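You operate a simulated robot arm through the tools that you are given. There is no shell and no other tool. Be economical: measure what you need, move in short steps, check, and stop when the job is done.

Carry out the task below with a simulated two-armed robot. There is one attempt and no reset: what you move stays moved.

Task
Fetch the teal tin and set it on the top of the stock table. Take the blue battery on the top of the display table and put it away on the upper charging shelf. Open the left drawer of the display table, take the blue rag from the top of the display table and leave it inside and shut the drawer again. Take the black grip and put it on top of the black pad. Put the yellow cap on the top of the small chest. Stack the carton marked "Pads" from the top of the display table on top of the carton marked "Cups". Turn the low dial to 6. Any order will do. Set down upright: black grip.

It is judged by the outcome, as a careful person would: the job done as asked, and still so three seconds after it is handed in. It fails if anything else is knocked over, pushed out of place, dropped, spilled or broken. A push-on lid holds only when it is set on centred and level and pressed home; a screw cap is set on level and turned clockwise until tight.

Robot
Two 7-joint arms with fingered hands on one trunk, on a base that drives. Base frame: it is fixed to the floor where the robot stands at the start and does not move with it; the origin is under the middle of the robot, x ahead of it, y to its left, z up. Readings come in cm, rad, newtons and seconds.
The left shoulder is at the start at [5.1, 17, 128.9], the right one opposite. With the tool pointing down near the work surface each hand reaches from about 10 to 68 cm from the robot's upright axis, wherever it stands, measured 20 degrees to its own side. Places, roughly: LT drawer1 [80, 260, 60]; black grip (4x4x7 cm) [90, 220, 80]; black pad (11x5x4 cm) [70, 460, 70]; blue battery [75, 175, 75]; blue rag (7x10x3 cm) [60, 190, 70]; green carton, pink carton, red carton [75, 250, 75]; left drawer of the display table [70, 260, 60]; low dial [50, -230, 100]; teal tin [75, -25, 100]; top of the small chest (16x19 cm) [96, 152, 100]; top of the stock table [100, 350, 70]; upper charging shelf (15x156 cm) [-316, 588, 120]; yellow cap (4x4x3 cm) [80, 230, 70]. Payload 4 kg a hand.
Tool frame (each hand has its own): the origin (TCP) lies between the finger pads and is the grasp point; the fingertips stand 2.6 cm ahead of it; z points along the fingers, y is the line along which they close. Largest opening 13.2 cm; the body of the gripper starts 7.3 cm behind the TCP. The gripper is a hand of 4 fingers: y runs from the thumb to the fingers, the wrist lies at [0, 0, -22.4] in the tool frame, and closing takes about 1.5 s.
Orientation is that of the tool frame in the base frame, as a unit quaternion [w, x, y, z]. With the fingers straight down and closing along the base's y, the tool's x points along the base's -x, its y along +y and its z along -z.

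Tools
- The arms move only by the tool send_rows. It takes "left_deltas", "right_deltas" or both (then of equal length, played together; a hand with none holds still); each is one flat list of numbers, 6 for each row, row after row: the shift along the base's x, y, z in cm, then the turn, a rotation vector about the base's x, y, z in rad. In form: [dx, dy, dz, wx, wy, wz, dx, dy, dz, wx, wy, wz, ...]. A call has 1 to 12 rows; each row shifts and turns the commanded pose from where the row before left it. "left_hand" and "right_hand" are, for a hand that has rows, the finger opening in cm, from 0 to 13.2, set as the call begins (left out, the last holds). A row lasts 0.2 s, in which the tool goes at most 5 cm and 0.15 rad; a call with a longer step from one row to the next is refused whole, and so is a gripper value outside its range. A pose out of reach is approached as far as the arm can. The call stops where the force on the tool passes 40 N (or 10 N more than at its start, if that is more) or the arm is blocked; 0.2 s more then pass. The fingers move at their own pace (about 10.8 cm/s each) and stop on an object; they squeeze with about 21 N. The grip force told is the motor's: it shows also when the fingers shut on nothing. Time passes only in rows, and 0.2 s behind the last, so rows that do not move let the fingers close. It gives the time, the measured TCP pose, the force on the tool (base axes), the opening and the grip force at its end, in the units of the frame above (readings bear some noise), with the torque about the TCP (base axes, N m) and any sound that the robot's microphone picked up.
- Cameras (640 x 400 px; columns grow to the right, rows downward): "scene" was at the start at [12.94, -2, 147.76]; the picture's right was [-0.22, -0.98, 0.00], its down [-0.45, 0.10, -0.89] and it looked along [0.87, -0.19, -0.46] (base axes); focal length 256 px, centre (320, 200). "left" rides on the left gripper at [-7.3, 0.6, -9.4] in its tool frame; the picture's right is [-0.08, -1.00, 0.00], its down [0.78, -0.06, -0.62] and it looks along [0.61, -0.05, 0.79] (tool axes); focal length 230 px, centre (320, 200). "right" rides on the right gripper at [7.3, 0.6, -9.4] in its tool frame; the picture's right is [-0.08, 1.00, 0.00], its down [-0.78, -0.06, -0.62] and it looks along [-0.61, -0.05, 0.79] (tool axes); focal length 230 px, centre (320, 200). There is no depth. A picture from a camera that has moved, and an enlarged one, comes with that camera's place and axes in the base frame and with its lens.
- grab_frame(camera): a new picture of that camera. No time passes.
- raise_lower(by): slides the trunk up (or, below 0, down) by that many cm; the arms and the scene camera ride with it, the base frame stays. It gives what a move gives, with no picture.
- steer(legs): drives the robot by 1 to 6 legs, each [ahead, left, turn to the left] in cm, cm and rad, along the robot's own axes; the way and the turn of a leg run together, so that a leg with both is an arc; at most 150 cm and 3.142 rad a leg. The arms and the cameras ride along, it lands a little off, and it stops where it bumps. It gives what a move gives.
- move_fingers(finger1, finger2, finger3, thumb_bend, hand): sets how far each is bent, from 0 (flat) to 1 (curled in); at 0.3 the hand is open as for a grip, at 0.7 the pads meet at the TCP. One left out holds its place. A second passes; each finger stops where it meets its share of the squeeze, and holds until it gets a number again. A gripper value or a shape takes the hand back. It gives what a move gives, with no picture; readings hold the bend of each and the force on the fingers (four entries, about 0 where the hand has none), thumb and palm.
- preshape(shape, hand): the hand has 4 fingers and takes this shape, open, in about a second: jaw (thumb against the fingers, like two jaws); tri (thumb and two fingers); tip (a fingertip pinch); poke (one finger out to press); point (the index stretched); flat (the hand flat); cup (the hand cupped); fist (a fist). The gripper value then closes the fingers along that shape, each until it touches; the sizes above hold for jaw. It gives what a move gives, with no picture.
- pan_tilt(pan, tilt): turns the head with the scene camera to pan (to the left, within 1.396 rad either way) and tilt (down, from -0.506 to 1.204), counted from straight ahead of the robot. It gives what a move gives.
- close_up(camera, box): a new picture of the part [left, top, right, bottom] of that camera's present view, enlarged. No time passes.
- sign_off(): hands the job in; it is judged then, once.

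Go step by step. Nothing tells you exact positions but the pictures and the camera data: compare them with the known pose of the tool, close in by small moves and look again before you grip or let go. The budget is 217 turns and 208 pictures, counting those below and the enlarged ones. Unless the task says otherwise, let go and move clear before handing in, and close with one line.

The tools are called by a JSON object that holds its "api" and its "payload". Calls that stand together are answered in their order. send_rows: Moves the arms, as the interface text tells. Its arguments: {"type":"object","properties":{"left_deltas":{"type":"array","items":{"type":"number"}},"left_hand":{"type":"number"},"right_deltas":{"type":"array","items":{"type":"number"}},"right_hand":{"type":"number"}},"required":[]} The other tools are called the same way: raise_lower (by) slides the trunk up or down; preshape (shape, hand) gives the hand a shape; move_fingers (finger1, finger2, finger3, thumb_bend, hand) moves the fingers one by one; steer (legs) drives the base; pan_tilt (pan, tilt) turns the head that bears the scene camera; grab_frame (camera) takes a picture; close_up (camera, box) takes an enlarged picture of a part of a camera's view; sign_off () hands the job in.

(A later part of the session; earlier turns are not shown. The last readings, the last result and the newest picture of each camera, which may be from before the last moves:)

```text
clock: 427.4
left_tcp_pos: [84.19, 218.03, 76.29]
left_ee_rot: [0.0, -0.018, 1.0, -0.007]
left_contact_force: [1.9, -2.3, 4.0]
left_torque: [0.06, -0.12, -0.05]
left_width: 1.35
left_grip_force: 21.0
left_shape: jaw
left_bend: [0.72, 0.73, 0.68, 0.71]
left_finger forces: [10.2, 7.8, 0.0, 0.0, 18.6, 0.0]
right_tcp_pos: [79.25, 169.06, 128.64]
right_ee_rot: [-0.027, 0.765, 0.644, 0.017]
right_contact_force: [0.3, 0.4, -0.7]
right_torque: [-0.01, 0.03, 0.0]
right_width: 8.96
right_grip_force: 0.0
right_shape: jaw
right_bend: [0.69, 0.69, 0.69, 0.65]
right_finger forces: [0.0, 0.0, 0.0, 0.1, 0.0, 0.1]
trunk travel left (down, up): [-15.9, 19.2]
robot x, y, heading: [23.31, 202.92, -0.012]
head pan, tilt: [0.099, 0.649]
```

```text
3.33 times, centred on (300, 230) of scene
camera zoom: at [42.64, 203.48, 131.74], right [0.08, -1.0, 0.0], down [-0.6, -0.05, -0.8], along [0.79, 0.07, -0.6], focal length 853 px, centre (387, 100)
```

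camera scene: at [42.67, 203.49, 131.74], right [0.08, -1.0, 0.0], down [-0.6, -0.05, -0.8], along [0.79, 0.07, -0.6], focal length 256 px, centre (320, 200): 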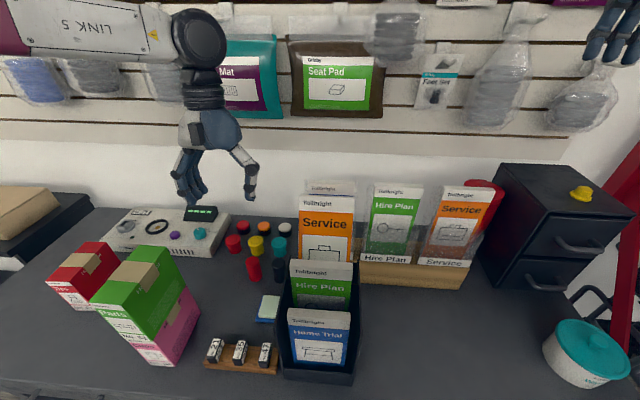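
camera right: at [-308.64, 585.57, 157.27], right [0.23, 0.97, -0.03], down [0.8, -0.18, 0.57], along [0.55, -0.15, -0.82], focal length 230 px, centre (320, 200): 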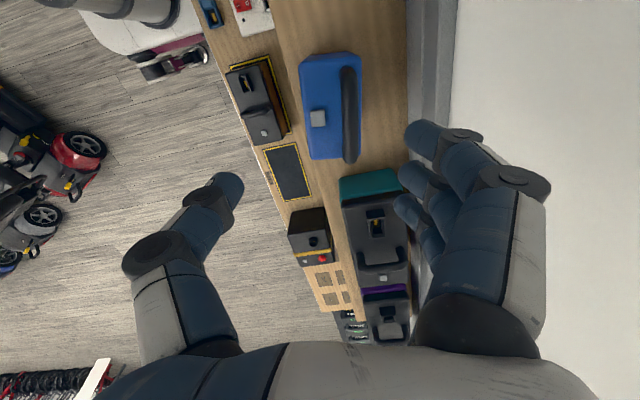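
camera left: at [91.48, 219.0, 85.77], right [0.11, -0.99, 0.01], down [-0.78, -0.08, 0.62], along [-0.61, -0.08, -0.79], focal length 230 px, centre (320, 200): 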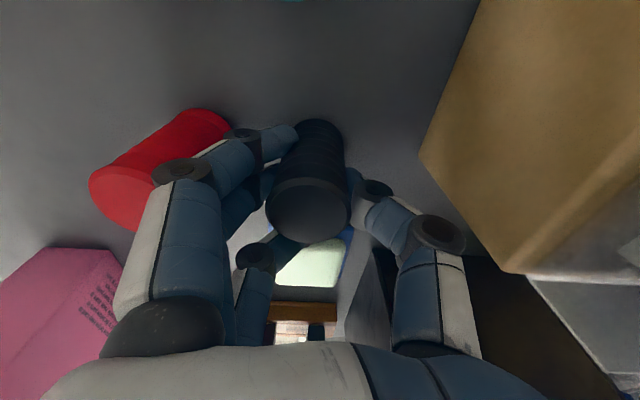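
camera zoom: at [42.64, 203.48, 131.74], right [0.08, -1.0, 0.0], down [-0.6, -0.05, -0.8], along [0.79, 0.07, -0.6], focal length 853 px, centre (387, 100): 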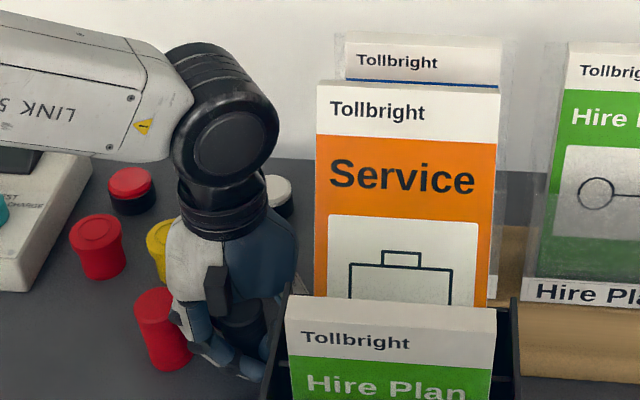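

Firm grip now. Lift straight up slowly.

{"api": "send_rows", "payload": {"left_deltas": [0, 0.2, 0.8, 0, 0, 0, 0, 0.2, 1, 0, 0, 0, 0, 0, 1.5, 0, 0, 0, 0, 0, 2, 0, 0, 0, 0, 0, 3, 0, 0, 0, 0, 0, 3, 0, 0, 0, 0, 0, 3, 0, 0, 0, 0, 0, 4, 0, 0, 0, 0, 0, 4, 0, 0, 0, 0, 0, 4, 0, 0, 0, 0, 0, 4, 0, 0, 0]}}

{"api": "grab_frame", "payload": {"camera": "left"}}

{"api": "grab_frame", "payload": {"camera": "scene"}}

```text
clock: 429.8
left_tcp_pos: [84.09, 218.29, 106.77]
left_ee_rot: [0.0, -0.017, 1.0, -0.007]
left_contact_force: [0.2, -0.5, -0.5]
left_torque: [0.0, 0.03, 0.0]
left_width: 1.29
left_grip_force: 20.7
left_shape: jaw
left_bend: [0.72, 0.73, 0.68, 0.71]
left_finger forces: [10.8, 8.1, 0.0, 0.0, 17.3, 0.0]
right_tcp_pos: [79.36, 169.01, 128.58]
right_ee_rot: [-0.027, 0.764, 0.644, 0.017]
right_contact_force: [-0.3, -0.3, 0.1]
right_torque: [0.02, -0.03, 0.01]
right_width: 8.98
right_grip_force: 0.0
right_shape: jaw
right_bend: [0.69, 0.69, 0.69, 0.65]
right_finger forces: [0.1, 0.0, 0.1, 0.0, 0.1, 0.0]
trunk travel left (down, up): [-15.9, 19.2]
robot x, y, heading: [23.28, 202.78, -0.017]
head pan, tilt: [0.099, 0.649]
```

```text
34 pictures are left
camera left: at [91.47, 219.43, 116.27], right [0.11, -0.99, 0.01], down [-0.78, -0.08, 0.62], along [-0.61, -0.08, -0.79], focal length 230 px, centre (320, 200)
```

left: 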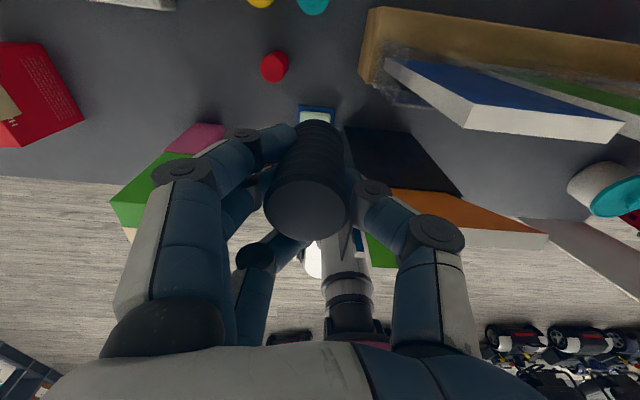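

```text
33 pictures are left
camera scene: at [42.6, 203.48, 131.75], right [0.08, -1.0, 0.0], down [-0.6, -0.05, -0.8], along [0.79, 0.07, -0.6], focal length 256 px, centre (320, 200)
```

scene: 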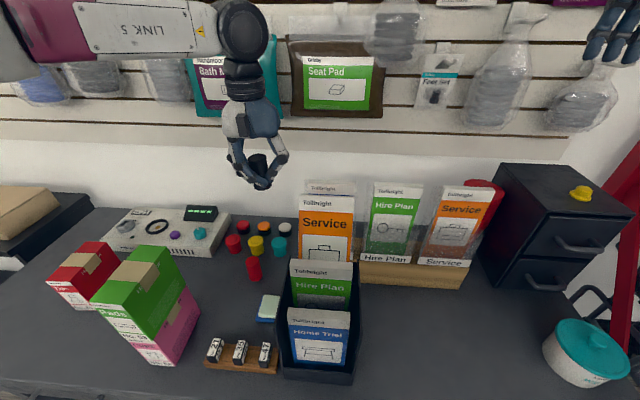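

Grip held securely; neighbours all standing. Drive to the white table with the black pad.

{"api": "steer", "payload": {"legs": [[-45, 0, 0.015], [0, 150, 0], [0, 86, 0]]}}

{"api": "pan_tilt", "payload": {"pan": 0.2, "tilt": 0.55}}

{"api": "grab_frame", "payload": {"camera": "scene"}}

```text
clock: 453.1
left_tcp_pos: [32.29, 458.0, 106.6]
left_ee_rot: [-0.001, -0.039, 0.999, -0.007]
left_contact_force: [0.2, -0.1, -0.8]
left_torque: [0.0, 0.0, -0.01]
left_width: 1.3
left_grip_force: 20.7
left_shape: jaw
left_bend: [0.72, 0.73, 0.68, 0.71]
left_finger forces: [10.9, 8.1, 0.1, 0.0, 17.3, 0.1]
right_tcp_pos: [29.86, 408.69, 128.51]
right_ee_rot: [-0.028, 0.75, 0.661, 0.016]
right_contact_force: [-0.1, 0.2, 0.6]
right_torque: [0.0, -0.02, 0.01]
right_width: 8.96
right_grip_force: 0.0
right_shape: jaw
right_bend: [0.69, 0.69, 0.69, 0.65]
right_finger forces: [0.0, 0.1, 0.1, 0.0, 0.0, 0.0]
trunk travel left (down, up): [-15.9, 19.2]
robot x, y, heading: [-27.67, 440.21, 0.03]
head pan, tilt: [0.099, 0.649]
```

```text
clock: 453.7
left_tcp_pos: [32.42, 458.13, 106.68]
left_ee_rot: [-0.001, -0.039, 0.999, -0.007]
left_contact_force: [0.7, 0.3, -0.6]
left_torque: [0.01, 0.01, 0.0]
left_width: 1.3
left_grip_force: 20.5
left_shape: jaw
left_bend: [0.72, 0.73, 0.68, 0.71]
left_finger forces: [10.9, 8.1, 0.0, 0.1, 17.3, 0.0]
right_tcp_pos: [29.9, 408.59, 128.57]
right_ee_rot: [-0.028, 0.749, 0.661, 0.016]
right_contact_force: [-0.4, -0.2, -0.2]
right_torque: [-0.01, 0.03, -0.03]
right_width: 8.95
right_grip_force: 0.0
right_shape: jaw
right_bend: [0.69, 0.69, 0.69, 0.65]
right_finger forces: [0.1, 0.0, 0.0, 0.0, 0.0, 0.0]
trunk travel left (down, up): [-15.9, 19.2]
robot x, y, heading: [-27.52, 439.94, 0.032]
head pan, tilt: [0.201, 0.55]
```

```text
32 pictures are left
camera scene: at [-8.25, 442.27, 132.61], right [0.23, -0.97, 0.0], down [-0.51, -0.12, -0.85], along [0.83, 0.19, -0.52], focal length 256 px, centre (320, 200)
```

scene: 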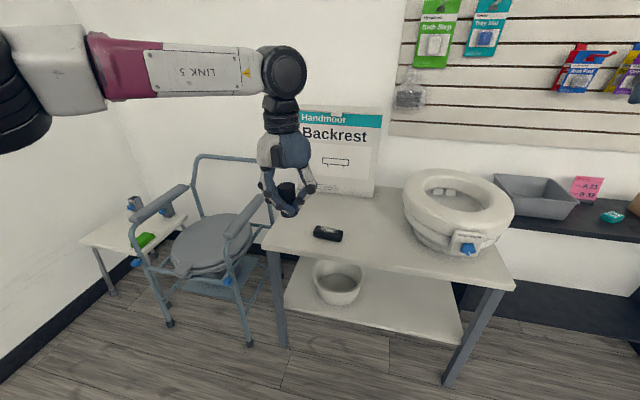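

Pad spotted near [64,456]. Zoom for its pose.

{"api": "close_up", "payload": {"camera": "scene", "box": [280, 205, 380, 265]}}

{"api": "steer", "payload": {"legs": [[24, 0, -0.03]]}}

{"api": "send_rows", "payload": {"left_deltas": [1, 0, -2, 0, 0, 0.04, 1, 0, -2, 0, 0, 0.04, 1, 0, -2, 0, 0, 0, 1, 0, -2, 0, 0, 0]}}

{"api": "grab_frame", "payload": {"camera": "left"}}

{"api": "close_up", "payload": {"camera": "scene", "box": [240, 160, 400, 280]}}

```text
6.40 times, centred on (330, 235) of scene
camera zoom: at [-8.25, 442.27, 132.61], right [0.23, -0.97, 0.0], down [-0.51, -0.12, -0.85], along [0.83, 0.19, -0.52], focal length 1637 px, centre (256, -24)
```

zoom: 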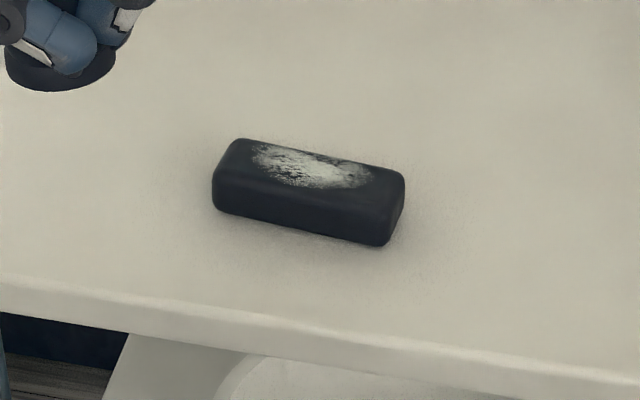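

```text
clock: 455.5
left_tcp_pos: [57.04, 456.59, 106.48]
left_ee_rot: [-0.001, -0.024, 1.0, -0.007]
left_contact_force: [-0.3, -0.1, -1.1]
left_torque: [0.0, 0.0, -0.03]
left_width: 1.3
left_grip_force: 20.9
left_shape: jaw
left_bend: [0.72, 0.73, 0.68, 0.71]
left_finger forces: [10.9, 8.1, 0.0, 0.0, 17.3, 0.0]
right_tcp_pos: [52.94, 407.22, 128.51]
right_ee_rot: [-0.028, 0.759, 0.65, 0.016]
right_contact_force: [0.9, -0.7, -0.7]
right_torque: [0.02, 0.04, 0.01]
right_width: 8.98
right_grip_force: 0.0
right_shape: jaw
right_bend: [0.69, 0.69, 0.69, 0.65]
right_finger forces: [0.1, 0.0, 0.1, 0.0, 0.0, 0.0]
trunk travel left (down, up): [-15.9, 19.2]
robot x, y, heading: [-3.61, 440.38, -0.002]
head pan, tilt: [0.201, 0.55]
```

```text
clock: 456.5
left_tcp_pos: [61.0, 456.58, 98.71]
left_ee_rot: [0.0, -0.065, 0.998, -0.007]
left_contact_force: [-0.3, 0.5, -1.0]
left_torque: [-0.04, 0.01, -0.06]
left_width: 1.3
left_grip_force: 20.6
left_shape: jaw
left_bend: [0.72, 0.73, 0.68, 0.71]
left_finger forces: [11.0, 8.2, 0.0, 0.0, 17.3, 0.0]
right_tcp_pos: [52.81, 407.12, 128.64]
right_ee_rot: [-0.028, 0.759, 0.65, 0.016]
right_contact_force: [-0.3, -0.6, -0.3]
right_torque: [0.01, 0.0, 0.0]
right_width: 8.96
right_grip_force: 0.1
right_shape: jaw
right_bend: [0.69, 0.69, 0.69, 0.65]
right_finger forces: [0.0, 0.1, 0.0, 0.1, 0.0, 0.0]
trunk travel left (down, up): [-15.9, 19.2]
robot x, y, heading: [-3.58, 440.05, 0.002]
head pan, tilt: [0.201, 0.55]
```

```text
30 pictures are left
camera left: at [68.14, 458.31, 108.3], right [0.21, -0.98, 0.01], down [-0.77, -0.15, 0.62], along [-0.6, -0.14, -0.79], focal length 230 px, centre (320, 200)
```

left: 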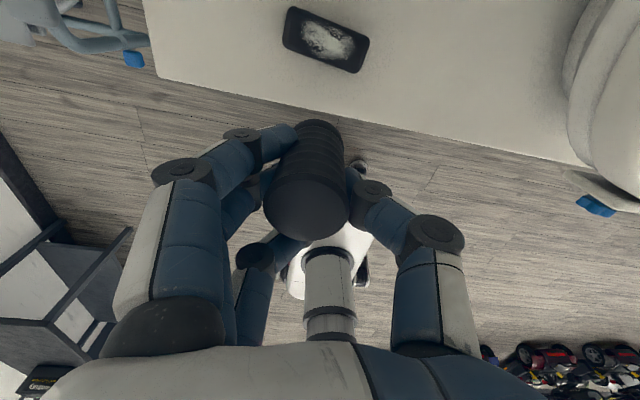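

```text
3.33 times, centred on (320, 220) of scene
camera zoom: at [15.82, 442.05, 132.6], right [0.2, -0.98, 0.0], down [-0.51, -0.1, -0.85], along [0.84, 0.17, -0.52], focal length 853 px, centre (320, 133)
```

zoom: 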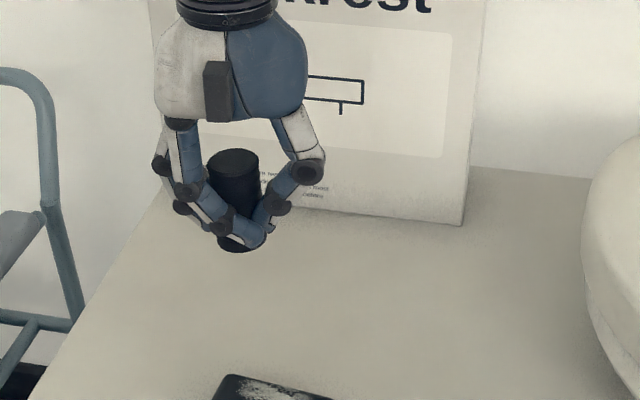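

Pad top centre ≈[66.4,456.3,73], long axis along y. Retract the hand 9 cm, drive 14 cm forward, and check.

{"api": "send_rows", "payload": {"left_deltas": [-3, 0, 0, 0, 0, -0.04, -3, 0, 0, 0, 0, -0.04, -3, -0.1, 0, 0, 0, -0.03]}}

{"api": "steer", "payload": {"legs": [[14, 0, 0]]}}

{"api": "grab_frame", "payload": {"camera": "left"}}

{"api": "grab_frame", "payload": {"camera": "scene"}}

```text
clock: 457.3
left_tcp_pos: [52.04, 456.68, 98.8]
left_ee_rot: [0.0, -0.01, 1.0, -0.006]
left_contact_force: [-0.1, 0.1, 0.0]
left_torque: [0.0, -0.03, -0.02]
left_width: 1.31
left_grip_force: 21.6
left_shape: jaw
left_bend: [0.72, 0.73, 0.68, 0.71]
left_finger forces: [11.0, 8.1, 0.0, 0.1, 17.4, 0.0]
right_tcp_pos: [52.68, 407.3, 128.59]
right_ee_rot: [-0.026, 0.759, 0.651, 0.017]
right_contact_force: [-0.7, -0.4, -0.1]
right_torque: [-0.01, -0.05, 0.02]
right_width: 8.96
right_grip_force: 0.1
right_shape: jaw
right_bend: [0.69, 0.69, 0.69, 0.65]
right_finger forces: [0.0, 0.0, 0.1, 0.0, 0.1, 0.1]
trunk travel left (down, up): [-15.9, 19.2]
robot x, y, heading: [-3.59, 439.87, -0.004]
head pan, tilt: [0.201, 0.55]
```

```text
clock: 458.6
left_tcp_pos: [66.51, 456.5, 98.67]
left_ee_rot: [-0.001, -0.008, 1.0, -0.007]
left_contact_force: [0.2, 0.1, -0.6]
left_torque: [0.0, 0.02, 0.01]
left_width: 1.29
left_grip_force: 21.2
left_shape: jaw
left_bend: [0.72, 0.73, 0.68, 0.71]
left_finger forces: [11.1, 7.9, 0.0, 0.0, 17.2, 0.0]
right_tcp_pos: [67.25, 407.1, 128.42]
right_ee_rot: [-0.027, 0.76, 0.649, 0.016]
right_contact_force: [0.5, 0.3, 0.5]
right_torque: [-0.03, 0.03, -0.03]
right_width: 8.95
right_grip_force: 0.0
right_shape: jaw
right_bend: [0.69, 0.69, 0.69, 0.65]
right_finger forces: [0.1, 0.0, 0.0, 0.0, 0.0, 0.1]
trunk travel left (down, up): [-15.9, 19.2]
robot x, y, heading: [10.83, 440.18, 0.002]
head pan, tilt: [0.201, 0.55]
```

```text
28 pictures are left
camera left: at [73.85, 457.46, 108.15], right [0.09, -1.0, 0.01], down [-0.78, -0.07, 0.62], along [-0.61, -0.07, -0.79], focal length 230 px, centre (320, 200)
```

left: 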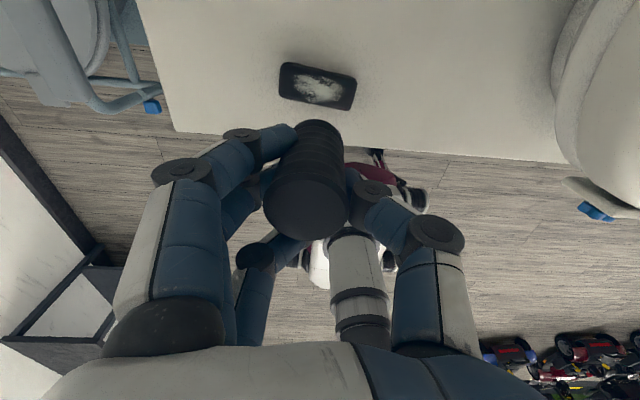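

```text
27 pictures are left
camera scene: at [30.18, 441.99, 132.61], right [0.2, -0.98, 0.0], down [-0.51, -0.1, -0.85], along [0.84, 0.17, -0.52], focal length 256 px, centre (320, 200)
```

scene: 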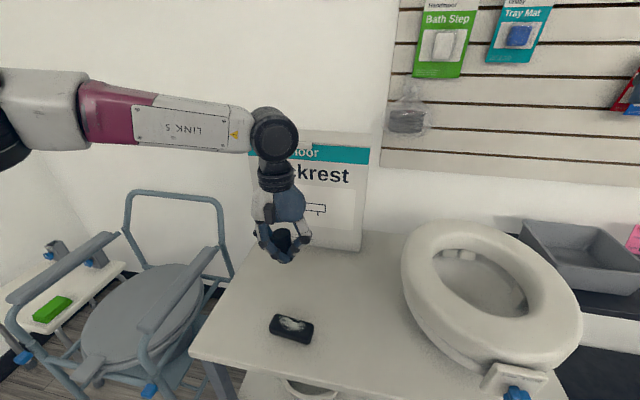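

Grip and pad are aligned ([66.5,456.8] vs [66.6,456.5]). Descend most of the way.

{"api": "send_rows", "payload": {"left_deltas": [0, 0, -4, 0, 0, 0, 0, 0, -4, 0, 0, 0, 0, 0, -4, 0, 0, 0, 0, 0, -3, 0, 0, 0, 0, 0, -1.5, 0, 0, 0]}}

{"api": "grab_frame", "payload": {"camera": "left"}}

{"api": "close_up", "payload": {"camera": "scene", "box": [230, 250, 360, 350]}}

```text
clock: 459.9
left_tcp_pos: [66.54, 456.8, 81.96]
left_ee_rot: [0.0, -0.009, 1.0, -0.007]
left_contact_force: [-0.2, 0.7, -0.5]
left_torque: [0.01, -0.02, 0.0]
left_width: 1.31
left_grip_force: 20.4
left_shape: jaw
left_bend: [0.72, 0.73, 0.68, 0.71]
left_finger forces: [11.4, 7.9, 0.0, 0.0, 17.1, 0.0]
right_tcp_pos: [67.12, 407.06, 128.48]
right_ee_rot: [-0.028, 0.76, 0.649, 0.016]
right_contact_force: [-0.2, 0.0, 0.3]
right_torque: [-0.02, -0.02, -0.04]
right_width: 8.96
right_grip_force: 0.2
right_shape: jaw
right_bend: [0.69, 0.69, 0.69, 0.65]
right_finger forces: [0.0, 0.0, 0.1, 0.0, 0.1, 0.1]
trunk travel left (down, up): [-15.9, 19.2]
robot x, y, heading: [10.46, 440.31, -0.002]
head pan, tilt: [0.201, 0.55]
```

```text
26 pictures are left
camera left: at [73.87, 457.67, 91.56], right [0.09, -1.0, 0.01], down [-0.78, -0.07, 0.62], along [-0.61, -0.07, -0.79], focal length 230 px, centre (320, 200)
```

left: 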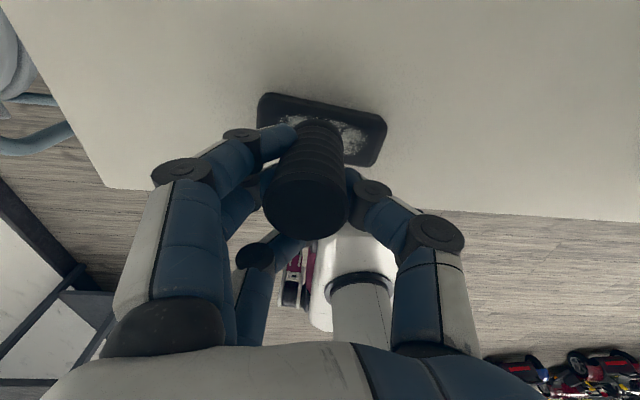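

```text
4.00 times, centred on (295, 300) of scene
camera zoom: at [30.11, 442.0, 132.61], right [0.2, -0.98, 0.0], down [-0.51, -0.1, -0.85], along [0.84, 0.17, -0.52], focal length 1023 px, centre (420, -200)
```

zoom: 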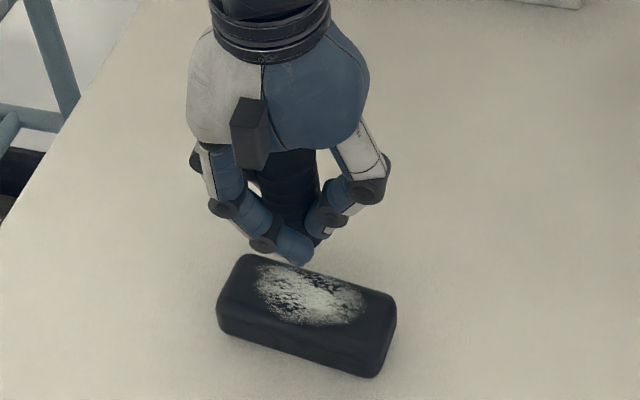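

Refined: pad centre is nearer x≈65.5. Shift −1.0 in x, −0.2 in y and check before lowering.

{"api": "send_rows", "payload": {"left_deltas": [-1.0, -0.2, 0, 0, 0, 0, 0, 0, -0.8, 0, 0, 0, 0, 0, -0.6, 0, 0, 0]}}

{"api": "close_up", "payload": {"camera": "scene", "box": [240, 270, 340, 350]}}

{"api": "close_up", "payload": {"camera": "left", "box": [220, 70, 420, 220]}}

```text
clock: 460.6
left_tcp_pos: [65.5, 456.56, 80.49]
left_ee_rot: [0.0, -0.009, 1.0, -0.007]
left_contact_force: [-0.1, 0.0, -0.4]
left_torque: [-0.01, 0.01, 0.01]
left_width: 1.29
left_grip_force: 21.3
left_shape: jaw
left_bend: [0.72, 0.73, 0.68, 0.71]
left_finger forces: [11.3, 7.9, 0.0, 0.0, 17.3, 0.0]
right_tcp_pos: [67.08, 407.08, 128.7]
right_ee_rot: [-0.028, 0.759, 0.65, 0.017]
right_contact_force: [0.5, -0.3, 0.3]
right_torque: [-0.01, -0.04, -0.06]
right_width: 8.96
right_grip_force: 0.1
right_shape: jaw
right_bend: [0.69, 0.69, 0.69, 0.65]
right_finger forces: [0.0, 0.0, 0.0, 0.0, 0.1, 0.0]
trunk travel left (down, up): [-15.9, 19.2]
robot x, y, heading: [10.62, 440.41, -0.006]
head pan, tilt: [0.201, 0.55]
```

```text
5.00 times, centred on (290, 310) of scene
camera zoom: at [30.1, 442.0, 132.61], right [0.2, -0.98, 0.0], down [-0.51, -0.1, -0.85], along [0.84, 0.17, -0.52], focal length 1279 px, centre (470, -350)
```

zoom: 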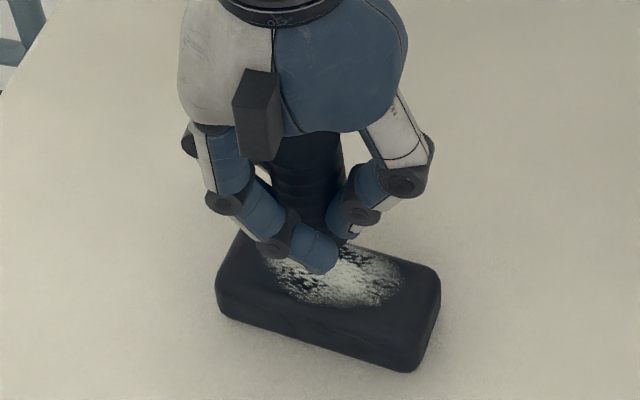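

```text
2.67 times, centred on (320, 145) of left
camera zoom: at [72.81, 457.43, 90.11], right [0.09, -1.0, 0.01], down [-0.78, -0.07, 0.62], along [-0.61, -0.07, -0.79], focal length 614 px, centre (320, 347)
```

zoom: 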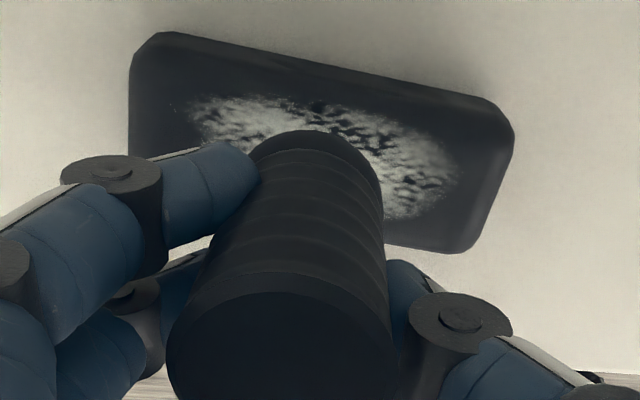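

Well centred. Nudge y −0.3 and lower in small guarded steps.

{"api": "send_rows", "payload": {"left_deltas": [-0.1, -0.3, 0, 0, 0, 0, 0, 0, -0.5, 0, 0, 0, 0, 0, -0.3, 0, 0, 0, 0, 0, -0.2, 0, 0, 0]}}

{"api": "send_rows", "payload": {"left_deltas": [0, 0, -0.2, 0, 0, 0, 0, 0, -0.2, 0, 0, 0, 0, 0, 0, 0, 0, 0]}}

```text
clock: 461.6
left_tcp_pos: [65.46, 456.18, 79.75]
left_ee_rot: [0.001, -0.009, 1.0, -0.007]
left_contact_force: [-0.1, -0.7, -0.6]
left_torque: [-0.01, 0.02, -0.02]
left_width: 1.28
left_grip_force: 20.4
left_shape: jaw
left_bend: [0.72, 0.73, 0.68, 0.71]
left_finger forces: [11.4, 8.0, 0.0, 0.0, 17.4, 0.0]
right_tcp_pos: [67.08, 407.09, 128.65]
right_ee_rot: [-0.028, 0.76, 0.649, 0.016]
right_contact_force: [0.4, 0.2, -0.1]
right_torque: [-0.01, 0.0, -0.01]
right_width: 8.97
right_grip_force: 0.1
right_shape: jaw
right_bend: [0.69, 0.69, 0.69, 0.65]
right_finger forces: [0.0, 0.1, 0.1, 0.0, 0.1, 0.0]
trunk travel left (down, up): [-15.9, 19.2]
robot x, y, heading: [10.89, 440.4, 0.003]
head pan, tilt: [0.201, 0.55]
```

```text
clock: 462.4
left_tcp_pos: [65.36, 456.05, 79.18]
left_ee_rot: [0.0, -0.009, 1.0, -0.007]
left_contact_force: [0.6, 0.0, 0.0]
left_torque: [0.04, 0.0, -0.04]
left_width: 1.3
left_grip_force: 20.9
left_shape: jaw
left_bend: [0.72, 0.73, 0.68, 0.71]
left_finger forces: [11.4, 8.0, 0.0, 0.0, 17.2, 0.0]
right_tcp_pos: [67.1, 407.12, 128.47]
right_ee_rot: [-0.029, 0.76, 0.649, 0.017]
right_contact_force: [0.3, -0.5, -1.3]
right_torque: [-0.02, -0.01, 0.01]
right_width: 8.94
right_grip_force: 0.1
right_shape: jaw
right_bend: [0.69, 0.69, 0.69, 0.65]
right_finger forces: [0.0, 0.0, 0.0, 0.1, 0.0, 0.0]
trunk travel left (down, up): [-15.9, 19.2]
robot x, y, heading: [10.46, 440.22, 0.0]
head pan, tilt: [0.201, 0.55]
```

No contact yet; continue down gently.

{"api": "send_rows", "payload": {"left_deltas": [0, 0, -0.25, 0, 0, 0, 0, 0, -0.25, 0, 0, 0, 0, 0, -0.25, 0, 0, 0, 0, 0, 0, 0, 0, 0]}}

{"api": "close_up", "payload": {"camera": "left", "box": [220, 70, 420, 220]}}

```text
clock: 463.4
left_tcp_pos: [65.37, 456.09, 78.46]
left_ee_rot: [0.0, -0.009, 1.0, -0.006]
left_contact_force: [-0.1, 0.4, -0.4]
left_torque: [-0.03, -0.01, -0.03]
left_width: 1.31
left_grip_force: 21.2
left_shape: jaw
left_bend: [0.72, 0.73, 0.68, 0.71]
left_finger forces: [11.4, 7.9, 0.1, 0.1, 17.2, 0.1]
right_tcp_pos: [67.06, 407.04, 128.58]
right_ee_rot: [-0.027, 0.76, 0.649, 0.016]
right_contact_force: [-0.1, -0.9, 1.0]
right_torque: [-0.02, -0.03, -0.04]
right_width: 8.95
right_grip_force: 0.1
right_shape: jaw
right_bend: [0.69, 0.69, 0.69, 0.65]
right_finger forces: [0.0, 0.0, 0.0, 0.0, 0.1, 0.0]
trunk travel left (down, up): [-15.9, 19.2]
robot x, y, heading: [10.92, 440.4, -0.004]
head pan, tilt: [0.201, 0.55]
```

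```text
2.67 times, centred on (320, 145) of left
camera zoom: at [72.67, 456.98, 88.07], right [0.09, -1.0, 0.01], down [-0.78, -0.07, 0.62], along [-0.61, -0.07, -0.79], focal length 614 px, centre (320, 347)
```

zoom: 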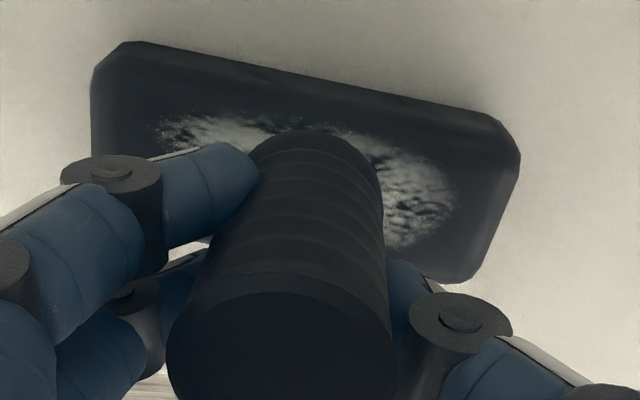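

Nudge y +0.3 and keep lowering to contact.

{"api": "send_rows", "payload": {"left_deltas": [0, 0.3, -0.25, 0, 0, 0, 0, 0, -0.25, 0, 0, 0, 0, 0, -0.25, 0, 0, 0, 0, 0, -0.25, 0, 0, 0, 0, 0, 0, 0, 0, 0]}}

{"api": "send_rows", "payload": {"left_deltas": [0, 0, -0.2, 0, 0, 0, 0, 0, -0.2, 0, 0, 0, 0, 0, 0, 0, 0, 0]}}

```text
clock: 464.6
left_tcp_pos: [65.27, 456.23, 77.71]
left_ee_rot: [0.0, -0.009, 1.0, -0.007]
left_contact_force: [0.4, 0.2, 0.1]
left_torque: [0.02, 0.03, 0.01]
left_width: 1.3
left_grip_force: 20.9
left_shape: jaw
left_bend: [0.72, 0.73, 0.68, 0.71]
left_finger forces: [11.4, 8.0, 0.0, 0.1, 17.2, 0.1]
right_tcp_pos: [67.09, 407.17, 128.56]
right_ee_rot: [-0.028, 0.76, 0.649, 0.017]
right_contact_force: [0.1, -0.7, 1.0]
right_torque: [0.05, 0.0, -0.04]
right_width: 8.97
right_grip_force: 0.0
right_shape: jaw
right_bend: [0.69, 0.69, 0.69, 0.65]
right_finger forces: [0.1, 0.1, 0.1, 0.0, 0.0, 0.0]
trunk travel left (down, up): [-15.9, 19.2]
robot x, y, heading: [10.6, 440.46, -0.002]
head pan, tilt: [0.201, 0.55]
```

```text
clock: 465.4
left_tcp_pos: [65.33, 456.21, 77.31]
left_ee_rot: [0.001, -0.009, 1.0, -0.007]
left_contact_force: [-2.0, -0.7, 11.7]
left_torque: [0.18, -0.06, 0.01]
left_width: 1.34
left_grip_force: 20.8
left_shape: jaw
left_bend: [0.72, 0.73, 0.68, 0.71]
left_finger forces: [11.9, 9.2, 0.1, 0.0, 20.8, 0.1]
right_tcp_pos: [67.04, 407.02, 128.61]
right_ee_rot: [-0.028, 0.76, 0.649, 0.017]
right_contact_force: [1.0, -0.4, -0.3]
right_torque: [0.0, -0.01, 0.01]
right_width: 8.94
right_grip_force: 0.0
right_shape: jaw
right_bend: [0.69, 0.69, 0.69, 0.65]
right_finger forces: [0.0, 0.1, 0.1, 0.0, 0.0, 0.0]
trunk travel left (down, up): [-15.9, 19.2]
robot x, y, heading: [10.89, 440.17, -0.0]
head pan, tilt: [0.201, 0.55]
```

Contact (12 N). Check position and uprightness before letting go.

{"api": "close_up", "payload": {"camera": "left", "box": [220, 70, 420, 220]}}

{"api": "close_up", "payload": {"camera": "scene", "box": [240, 270, 340, 350]}}

```text
2.67 times, centred on (320, 145) of left
camera zoom: at [72.66, 457.15, 86.89], right [0.09, -1.0, 0.01], down [-0.78, -0.07, 0.62], along [-0.61, -0.07, -0.79], focal length 614 px, centre (320, 347)
```

zoom: 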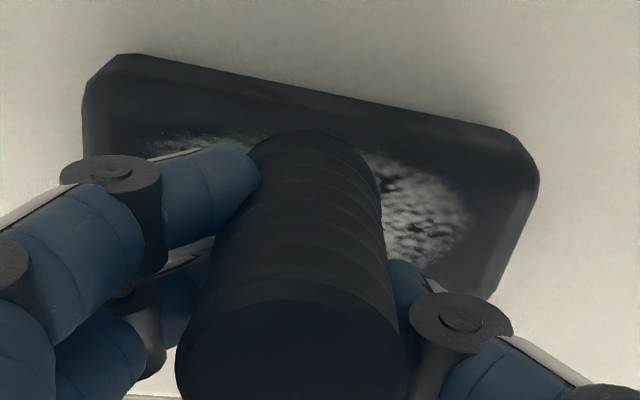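

```text
5.00 times, centred on (290, 310) of scene
camera zoom: at [29.97, 441.95, 132.65], right [0.2, -0.98, 0.0], down [-0.51, -0.1, -0.85], along [0.84, 0.17, -0.52], focal length 1279 px, centre (470, -350)
```

zoom: 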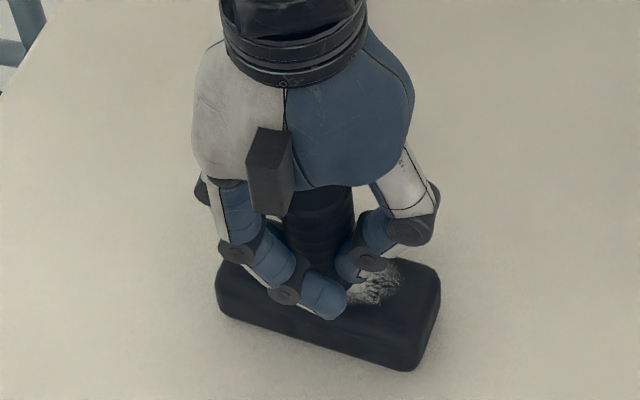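

Slight 4° lean in the hand; lift 0.4, correct the roll, set down again and release.

{"api": "send_rows", "payload": {"left_deltas": [0, 0, 0.4, 0, 0, 0, 0, -0.2, 0, 0.06, 0, 0, 0, 0, -0.25, 0, 0, 0, 0, 0, -0.2, 0, 0, 0, 0, 0, 0, 0, 0, 0]}}

{"api": "send_rows", "payload": {"left_deltas": [0, 0, 0, 0, 0, 0, 0, 0, 0, 0, 0, 0, 0, 0, 0, 0, 0, 0, 0, 0, 0, 0, 0, 0], "left_hand": 3.5}}

{"api": "close_up", "payload": {"camera": "left", "box": [220, 70, 420, 220]}}

```text
clock: 466.6
left_tcp_pos: [65.39, 456.12, 77.13]
left_ee_rot: [0.001, -0.008, 1.0, 0.023]
left_contact_force: [-1.9, -1.0, 13.5]
left_torque: [0.1, -0.12, 0.0]
left_width: 1.35
left_grip_force: 20.8
left_shape: jaw
left_bend: [0.72, 0.73, 0.68, 0.71]
left_finger forces: [12.6, 9.6, 0.0, 0.1, 21.3, 0.0]
right_tcp_pos: [66.91, 407.03, 128.68]
right_ee_rot: [-0.028, 0.759, 0.65, 0.017]
right_contact_force: [-0.3, 0.5, -0.5]
right_torque: [-0.01, -0.02, -0.01]
right_width: 8.95
right_grip_force: 0.2
right_shape: jaw
right_bend: [0.69, 0.69, 0.69, 0.65]
right_finger forces: [0.0, 0.1, 0.0, 0.1, 0.0, 0.1]
trunk travel left (down, up): [-15.9, 19.2]
robot x, y, heading: [10.6, 440.21, 0.0]
head pan, tilt: [0.201, 0.55]
```

```text
clock: 467.6
left_tcp_pos: [65.45, 456.24, 77.05]
left_ee_rot: [0.0, -0.008, 1.0, 0.024]
left_contact_force: [-0.8, 0.8, 0.3]
left_torque: [-0.01, -0.01, 0.01]
left_width: 3.47
left_grip_force: 0.1
left_shape: jaw
left_bend: [0.73, 0.73, 0.73, 0.7]
left_finger forces: [0.0, 0.3, 0.0, 0.1, 0.1, 0.0]
right_tcp_pos: [67.06, 407.09, 128.54]
right_ee_rot: [-0.028, 0.76, 0.649, 0.017]
right_contact_force: [-0.2, 0.4, 0.0]
right_torque: [0.01, 0.02, 0.01]
right_width: 8.98
right_grip_force: 0.0
right_shape: jaw
right_bend: [0.69, 0.69, 0.69, 0.65]
right_finger forces: [0.0, 0.1, 0.1, 0.1, 0.1, 0.0]
trunk travel left (down, up): [-15.9, 19.2]
robot x, y, heading: [10.87, 440.32, -0.003]
head pan, tilt: [0.201, 0.55]
```

```text
2.67 times, centred on (320, 145) of left
camera zoom: at [72.73, 456.53, 86.59], right [0.09, -0.99, -0.05], down [-0.78, -0.1, 0.61], along [-0.61, -0.02, -0.79], focal length 614 px, centre (320, 347)
```

zoom: 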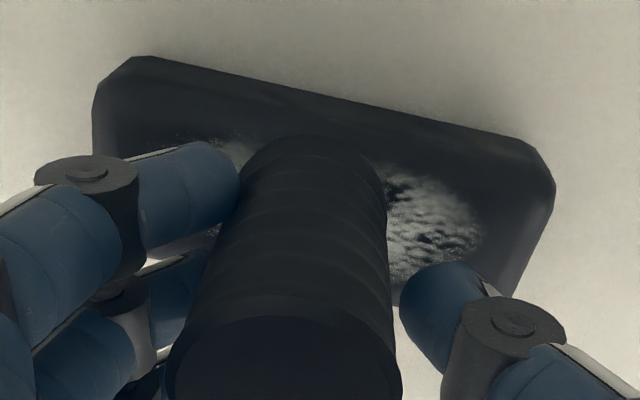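

The grip stands on the pad. Open wider and rise straight up.

{"api": "send_rows", "payload": {"left_deltas": [0, 0, 0, 0, 0, 0, 0, 0, 0, 0, 0, 0, 0, 0, 0, 0, 0, 0, 0, 0, 1, 0, 0, 0, 0, 0, 2, 0, 0, 0, 0, 0, 3, 0, 0, 0, 0, 0, 4, 0, 0, 0, 0, 0, 4, 0, 0, 0, 0, 0, 4, 0, 0, 0, 0, 0, 4, 0, 0, 0], "left_hand": 7.5}}

{"api": "close_up", "payload": {"camera": "scene", "box": [220, 240, 370, 350]}}

```text
clock: 469.9
left_tcp_pos: [65.47, 456.66, 99.22]
left_ee_rot: [0.0, -0.009, 1.0, 0.022]
left_contact_force: [-0.7, 0.3, -0.2]
left_torque: [0.01, 0.0, 0.0]
left_width: 7.4
left_grip_force: 0.1
left_shape: jaw
left_bend: [0.72, 0.72, 0.72, 0.7]
left_finger forces: [0.0, 0.0, 0.0, 0.1, 0.0, 0.0]
right_tcp_pos: [66.91, 407.0, 128.54]
right_ee_rot: [-0.027, 0.76, 0.649, 0.017]
right_contact_force: [-0.6, -0.8, -0.5]
right_torque: [0.03, -0.05, -0.04]
right_width: 9.0
right_grip_force: 0.1
right_shape: jaw
right_bend: [0.69, 0.69, 0.69, 0.65]
right_finger forces: [0.0, 0.0, 0.0, 0.0, 0.1, 0.0]
trunk travel left (down, up): [-15.9, 19.2]
robot x, y, heading: [10.75, 440.33, -0.002]
head pan, tilt: [0.201, 0.55]
```

```text
3.64 times, centred on (295, 295) of scene
camera zoom: at [30.03, 441.98, 132.63], right [0.2, -0.98, 0.0], down [-0.51, -0.1, -0.85], along [0.84, 0.17, -0.52], focal length 930 px, centre (411, -146)
```

zoom: 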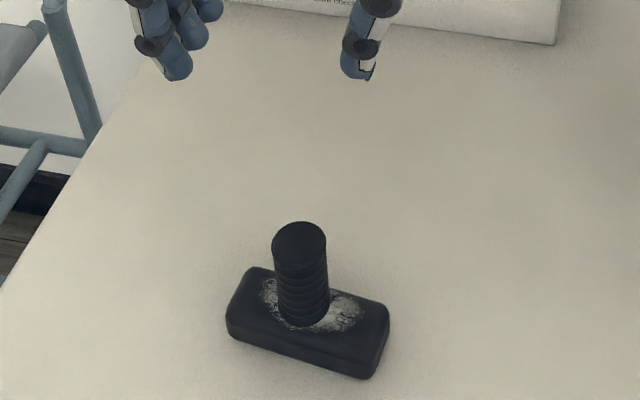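

Placed perfectly upright. Last job: the low dial near [50,−230,100]. Drive back and strafe right along the aisle.

{"api": "steer", "payload": {"legs": [[-52, 0, 0], [0, -150, -0.015], [0, -150, -0.015], [0, -150, -0.015], [0, -120, -0.015]]}}

{"api": "pan_tilt", "payload": {"pan": -0.7, "tilt": 0.3}}

{"api": "grab_frame", "payload": {"camera": "scene"}}

```text
clock: 521.9
left_tcp_pos: [-15.6, -119.14, 99.07]
left_ee_rot: [0.001, 0.059, 0.998, 0.023]
left_contact_force: [-0.6, -0.3, -0.6]
left_torque: [0.0, 0.0, 0.0]
left_width: 7.43
left_grip_force: 0.1
left_shape: jaw
left_bend: [0.72, 0.72, 0.72, 0.7]
left_finger forces: [0.0, 0.1, 0.0, 0.0, 0.0, 0.1]
right_tcp_pos: [-20.75, -168.48, 128.56]
right_ee_rot: [-0.026, 0.802, 0.597, 0.019]
right_contact_force: [-0.4, 0.9, 0.2]
right_torque: [-0.01, 0.02, -0.01]
right_width: 8.95
right_grip_force: 0.0
right_shape: jaw
right_bend: [0.69, 0.69, 0.69, 0.65]
right_finger forces: [0.1, 0.0, 0.0, 0.0, 0.0, 0.0]
trunk travel left (down, up): [-15.9, 19.2]
robot x, y, heading: [-72.21, -128.13, -0.14]
head pan, tilt: [0.201, 0.55]
```

```text
clock: 523.1
left_tcp_pos: [-15.68, -119.2, 99.04]
left_ee_rot: [0.001, 0.059, 0.998, 0.022]
left_contact_force: [0.3, -0.7, -0.4]
left_torque: [0.0, -0.02, -0.01]
left_width: 7.43
left_grip_force: 0.2
left_shape: jaw
left_bend: [0.72, 0.72, 0.72, 0.7]
left_finger forces: [0.1, 0.0, 0.1, 0.0, 0.0, 0.0]
right_tcp_pos: [-20.83, -168.56, 128.51]
right_ee_rot: [-0.027, 0.802, 0.597, 0.018]
right_contact_force: [0.0, 0.1, 0.1]
right_torque: [-0.01, 0.0, 0.01]
right_width: 8.95
right_grip_force: 0.1
right_shape: jaw
right_bend: [0.69, 0.69, 0.69, 0.65]
right_finger forces: [0.0, 0.1, 0.1, 0.0, 0.1, 0.0]
trunk travel left (down, up): [-15.9, 19.2]
robot x, y, heading: [-72.2, -128.04, -0.137]
head pan, tilt: [-0.7, 0.3]
```

```text
17 pictures are left
camera scene: at [-55.4, -136.54, 134.91], right [-0.74, -0.67, 0.0], down [-0.2, 0.22, -0.96], along [0.64, -0.71, -0.3], focal length 256 px, centre (320, 200)
```

scene: 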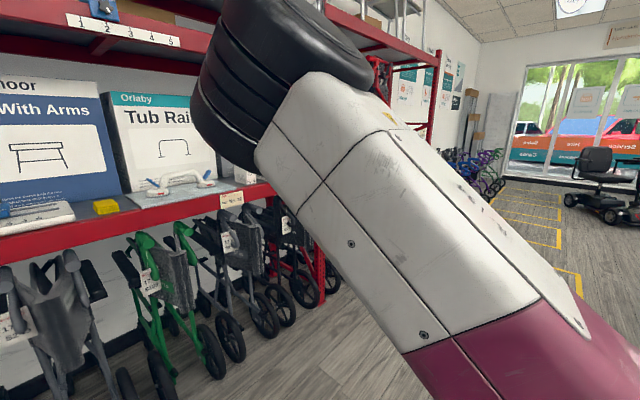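

Right arm blocks the view; straighten heading and move to y≈−247 so the left hand faces the dial area, and look left.

{"api": "steer", "payload": {"legs": [[0, 0, 0.137], [0, -117, -0.01], [30, 0, 0]]}}

{"api": "pan_tilt", "payload": {"pan": 0.25, "tilt": 0.4}}

{"api": "grab_frame", "payload": {"camera": "scene"}}

```text
clock: 536.0
left_tcp_pos: [12.26, -231.28, 99.02]
left_ee_rot: [0.0, -0.006, 1.0, 0.022]
left_contact_force: [0.0, -0.6, -0.2]
left_torque: [-0.05, 0.03, 0.02]
left_width: 7.41
left_grip_force: 0.0
left_shape: jaw
left_bend: [0.72, 0.72, 0.72, 0.7]
left_finger forces: [0.0, 0.0, 0.1, 0.0, 0.0, 0.0]
right_tcp_pos: [13.71, -280.96, 128.52]
right_ee_rot: [-0.028, 0.761, 0.648, 0.016]
right_contact_force: [-0.7, 0.8, -1.0]
right_torque: [-0.03, 0.0, 0.0]
right_width: 8.95
right_grip_force: 0.1
right_shape: jaw
right_bend: [0.69, 0.69, 0.69, 0.65]
right_finger forces: [0.0, 0.0, 0.0, 0.0, 0.0, 0.0]
trunk travel left (down, up): [-15.9, 19.2]
robot x, y, heading: [-42.87, -247.76, -0.004]
head pan, tilt: [-0.7, 0.3]
```

```text
clock: 537.3
left_tcp_pos: [12.29, -231.38, 99.02]
left_ee_rot: [-0.001, -0.006, 1.0, 0.023]
left_contact_force: [0.2, 1.1, -0.7]
left_torque: [0.0, -0.02, 0.0]
left_width: 7.43
left_grip_force: 0.0
left_shape: jaw
left_bend: [0.72, 0.72, 0.72, 0.7]
left_finger forces: [0.0, 0.1, 0.0, 0.0, 0.1, 0.1]
right_tcp_pos: [13.68, -280.95, 128.59]
right_ee_rot: [-0.027, 0.761, 0.648, 0.016]
right_contact_force: [-0.8, 0.4, -0.6]
right_torque: [0.01, 0.02, 0.01]
right_width: 8.95
right_grip_force: 0.1
right_shape: jaw
right_bend: [0.69, 0.69, 0.69, 0.65]
right_finger forces: [0.0, 0.0, 0.0, 0.1, 0.0, 0.0]
trunk travel left (down, up): [-15.9, 19.2]
robot x, y, heading: [-42.6, -247.17, -0.006]
head pan, tilt: [0.25, 0.4]
```

```text
16 pictures are left
camera scene: at [-23.05, -245.46, 133.99], right [0.24, -0.97, 0.0], down [-0.38, -0.09, -0.92], along [0.89, 0.22, -0.39], focal length 256 px, centre (320, 200)
```

scene: 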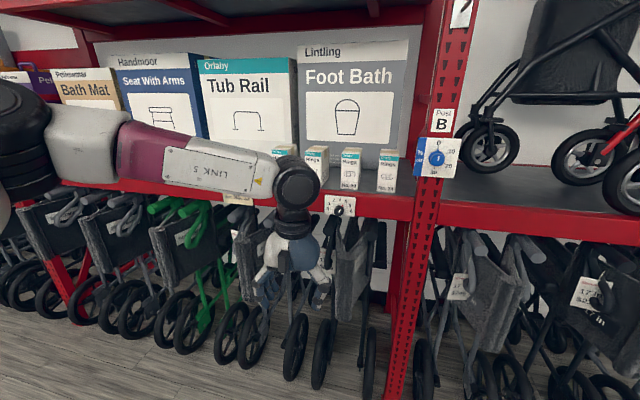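

The low dial is on the beam at ≈[50,−234,100.6] (the Post B dial is higher). Zoom in.

{"api": "close_up", "payload": {"camera": "scene", "box": [315, 185, 365, 225]}}

```text
10.00 times, centred on (340, 205) of scene
camera zoom: at [-23.05, -245.46, 133.99], right [0.24, -0.97, 0.0], down [-0.38, -0.09, -0.92], along [0.89, 0.22, -0.39], focal length 2558 px, centre (120, 150)
```

zoom: 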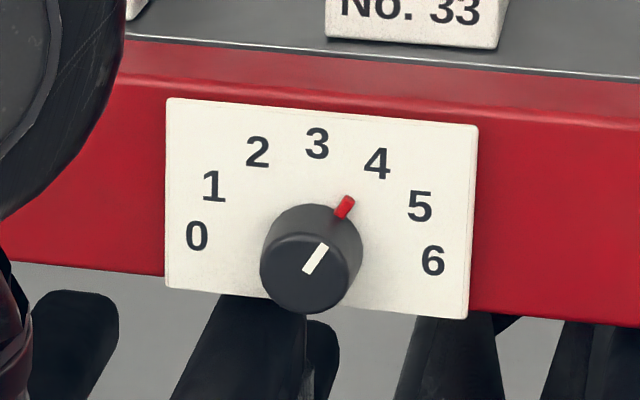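

Pointer is at 4; each step is 30°, so I need +60° clockwise (rotation +x). Pitch the left hand to point forward at the knob.

{"api": "send_rows", "payload": {"left_deltas": [1, -0.2, 0, 0, -0.143, 0, 1, -0.2, 0, 0, -0.143, 0, 1, -0.2, 0, 0, -0.143, 0, 1, -0.2, 0, 0, -0.143, 0, 1, -0.2, 0, 0, -0.143, 0, 1, -0.2, 0, 0, -0.143, 0, 1, -0.2, 0, 0, -0.143, 0, 1, -0.2, 0, 0, -0.143, 0, 1, -0.2, 0, 0, -0.143, 0, 1, -0.2, 0, 0, -0.143, 0, 1, -0.2, 0, 0, -0.141, 0, 0, 0, 0, 0, 0, -0.044], "left_hand": 6}}

{"api": "grab_frame", "payload": {"camera": "left"}}

```text
clock: 539.9
left_tcp_pos: [23.22, -233.47, 99.17]
left_ee_rot: [0.708, -0.006, 0.706, -0.005]
left_contact_force: [-0.4, 0.9, -0.9]
left_torque: [-0.01, 0.03, -0.02]
left_width: 6.07
left_grip_force: 0.0
left_shape: jaw
left_bend: [0.73, 0.73, 0.73, 0.7]
left_finger forces: [0.1, 0.1, 0.1, 0.0, 0.0, 0.0]
right_tcp_pos: [13.58, -280.92, 128.61]
right_ee_rot: [-0.028, 0.761, 0.648, 0.017]
right_contact_force: [-0.5, -0.3, 0.3]
right_torque: [0.02, 0.02, 0.03]
right_width: 8.94
right_grip_force: 0.1
right_shape: jaw
right_bend: [0.69, 0.69, 0.69, 0.65]
right_finger forces: [0.0, 0.0, 0.0, 0.1, 0.0, 0.1]
trunk travel left (down, up): [-15.9, 19.2]
robot x, y, heading: [-42.78, -247.56, -0.009]
head pan, tilt: [0.25, 0.4]
```

```text
14 pictures are left
camera left: at [13.98, -232.77, 106.68], right [0.0, -1.0, 0.09], down [-0.62, -0.07, -0.78], along [0.79, -0.06, -0.61], focal length 230 px, centre (320, 200)
```

left: 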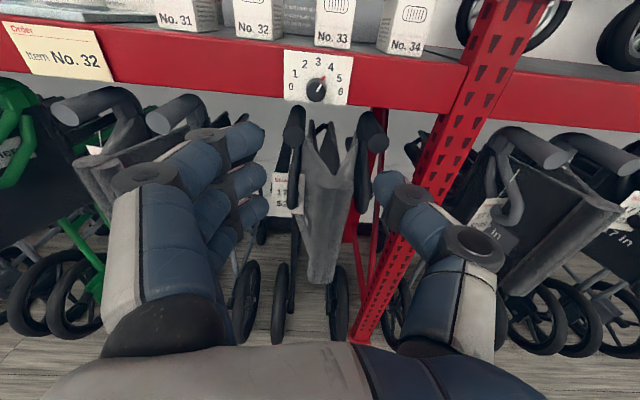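

Knob axis ≈(y −233.4, z 99.2), plate x≈51; the hand is aligned. Drive forward 18 cm and check.

{"api": "steer", "payload": {"legs": [[18, 0, 0]]}}

{"api": "close_up", "payload": {"camera": "left", "box": [200, 60, 440, 260]}}

```text
clock: 541.4
left_tcp_pos: [41.25, -233.67, 99.06]
left_ee_rot: [0.707, -0.004, 0.707, -0.005]
left_contact_force: [0.6, 0.5, -0.3]
left_torque: [-0.05, 0.01, -0.01]
left_width: 6.09
left_grip_force: 0.1
left_shape: jaw
left_bend: [0.73, 0.73, 0.73, 0.7]
left_finger forces: [0.0, 0.0, 0.0, 0.1, 0.1, 0.0]
right_tcp_pos: [31.48, -281.22, 128.53]
right_ee_rot: [-0.028, 0.761, 0.648, 0.017]
right_contact_force: [0.1, -0.1, -0.3]
right_torque: [-0.02, 0.02, 0.01]
right_width: 8.96
right_grip_force: 0.1
right_shape: jaw
right_bend: [0.69, 0.69, 0.69, 0.65]
right_finger forces: [0.0, 0.0, 0.0, 0.1, 0.1, 0.0]
trunk travel left (down, up): [-15.9, 19.2]
robot x, y, heading: [-24.73, -247.66, -0.003]
head pan, tilt: [0.25, 0.4]
```

```text
2.00 times, centred on (320, 160) of left
camera zoom: at [31.97, -232.97, 106.63], right [0.0, -1.0, 0.09], down [-0.62, -0.07, -0.78], along [0.79, -0.06, -0.61], focal length 460 px, centre (320, 280)
```

zoom: 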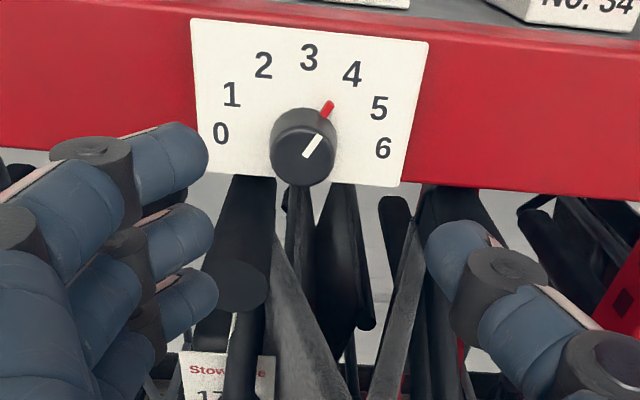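

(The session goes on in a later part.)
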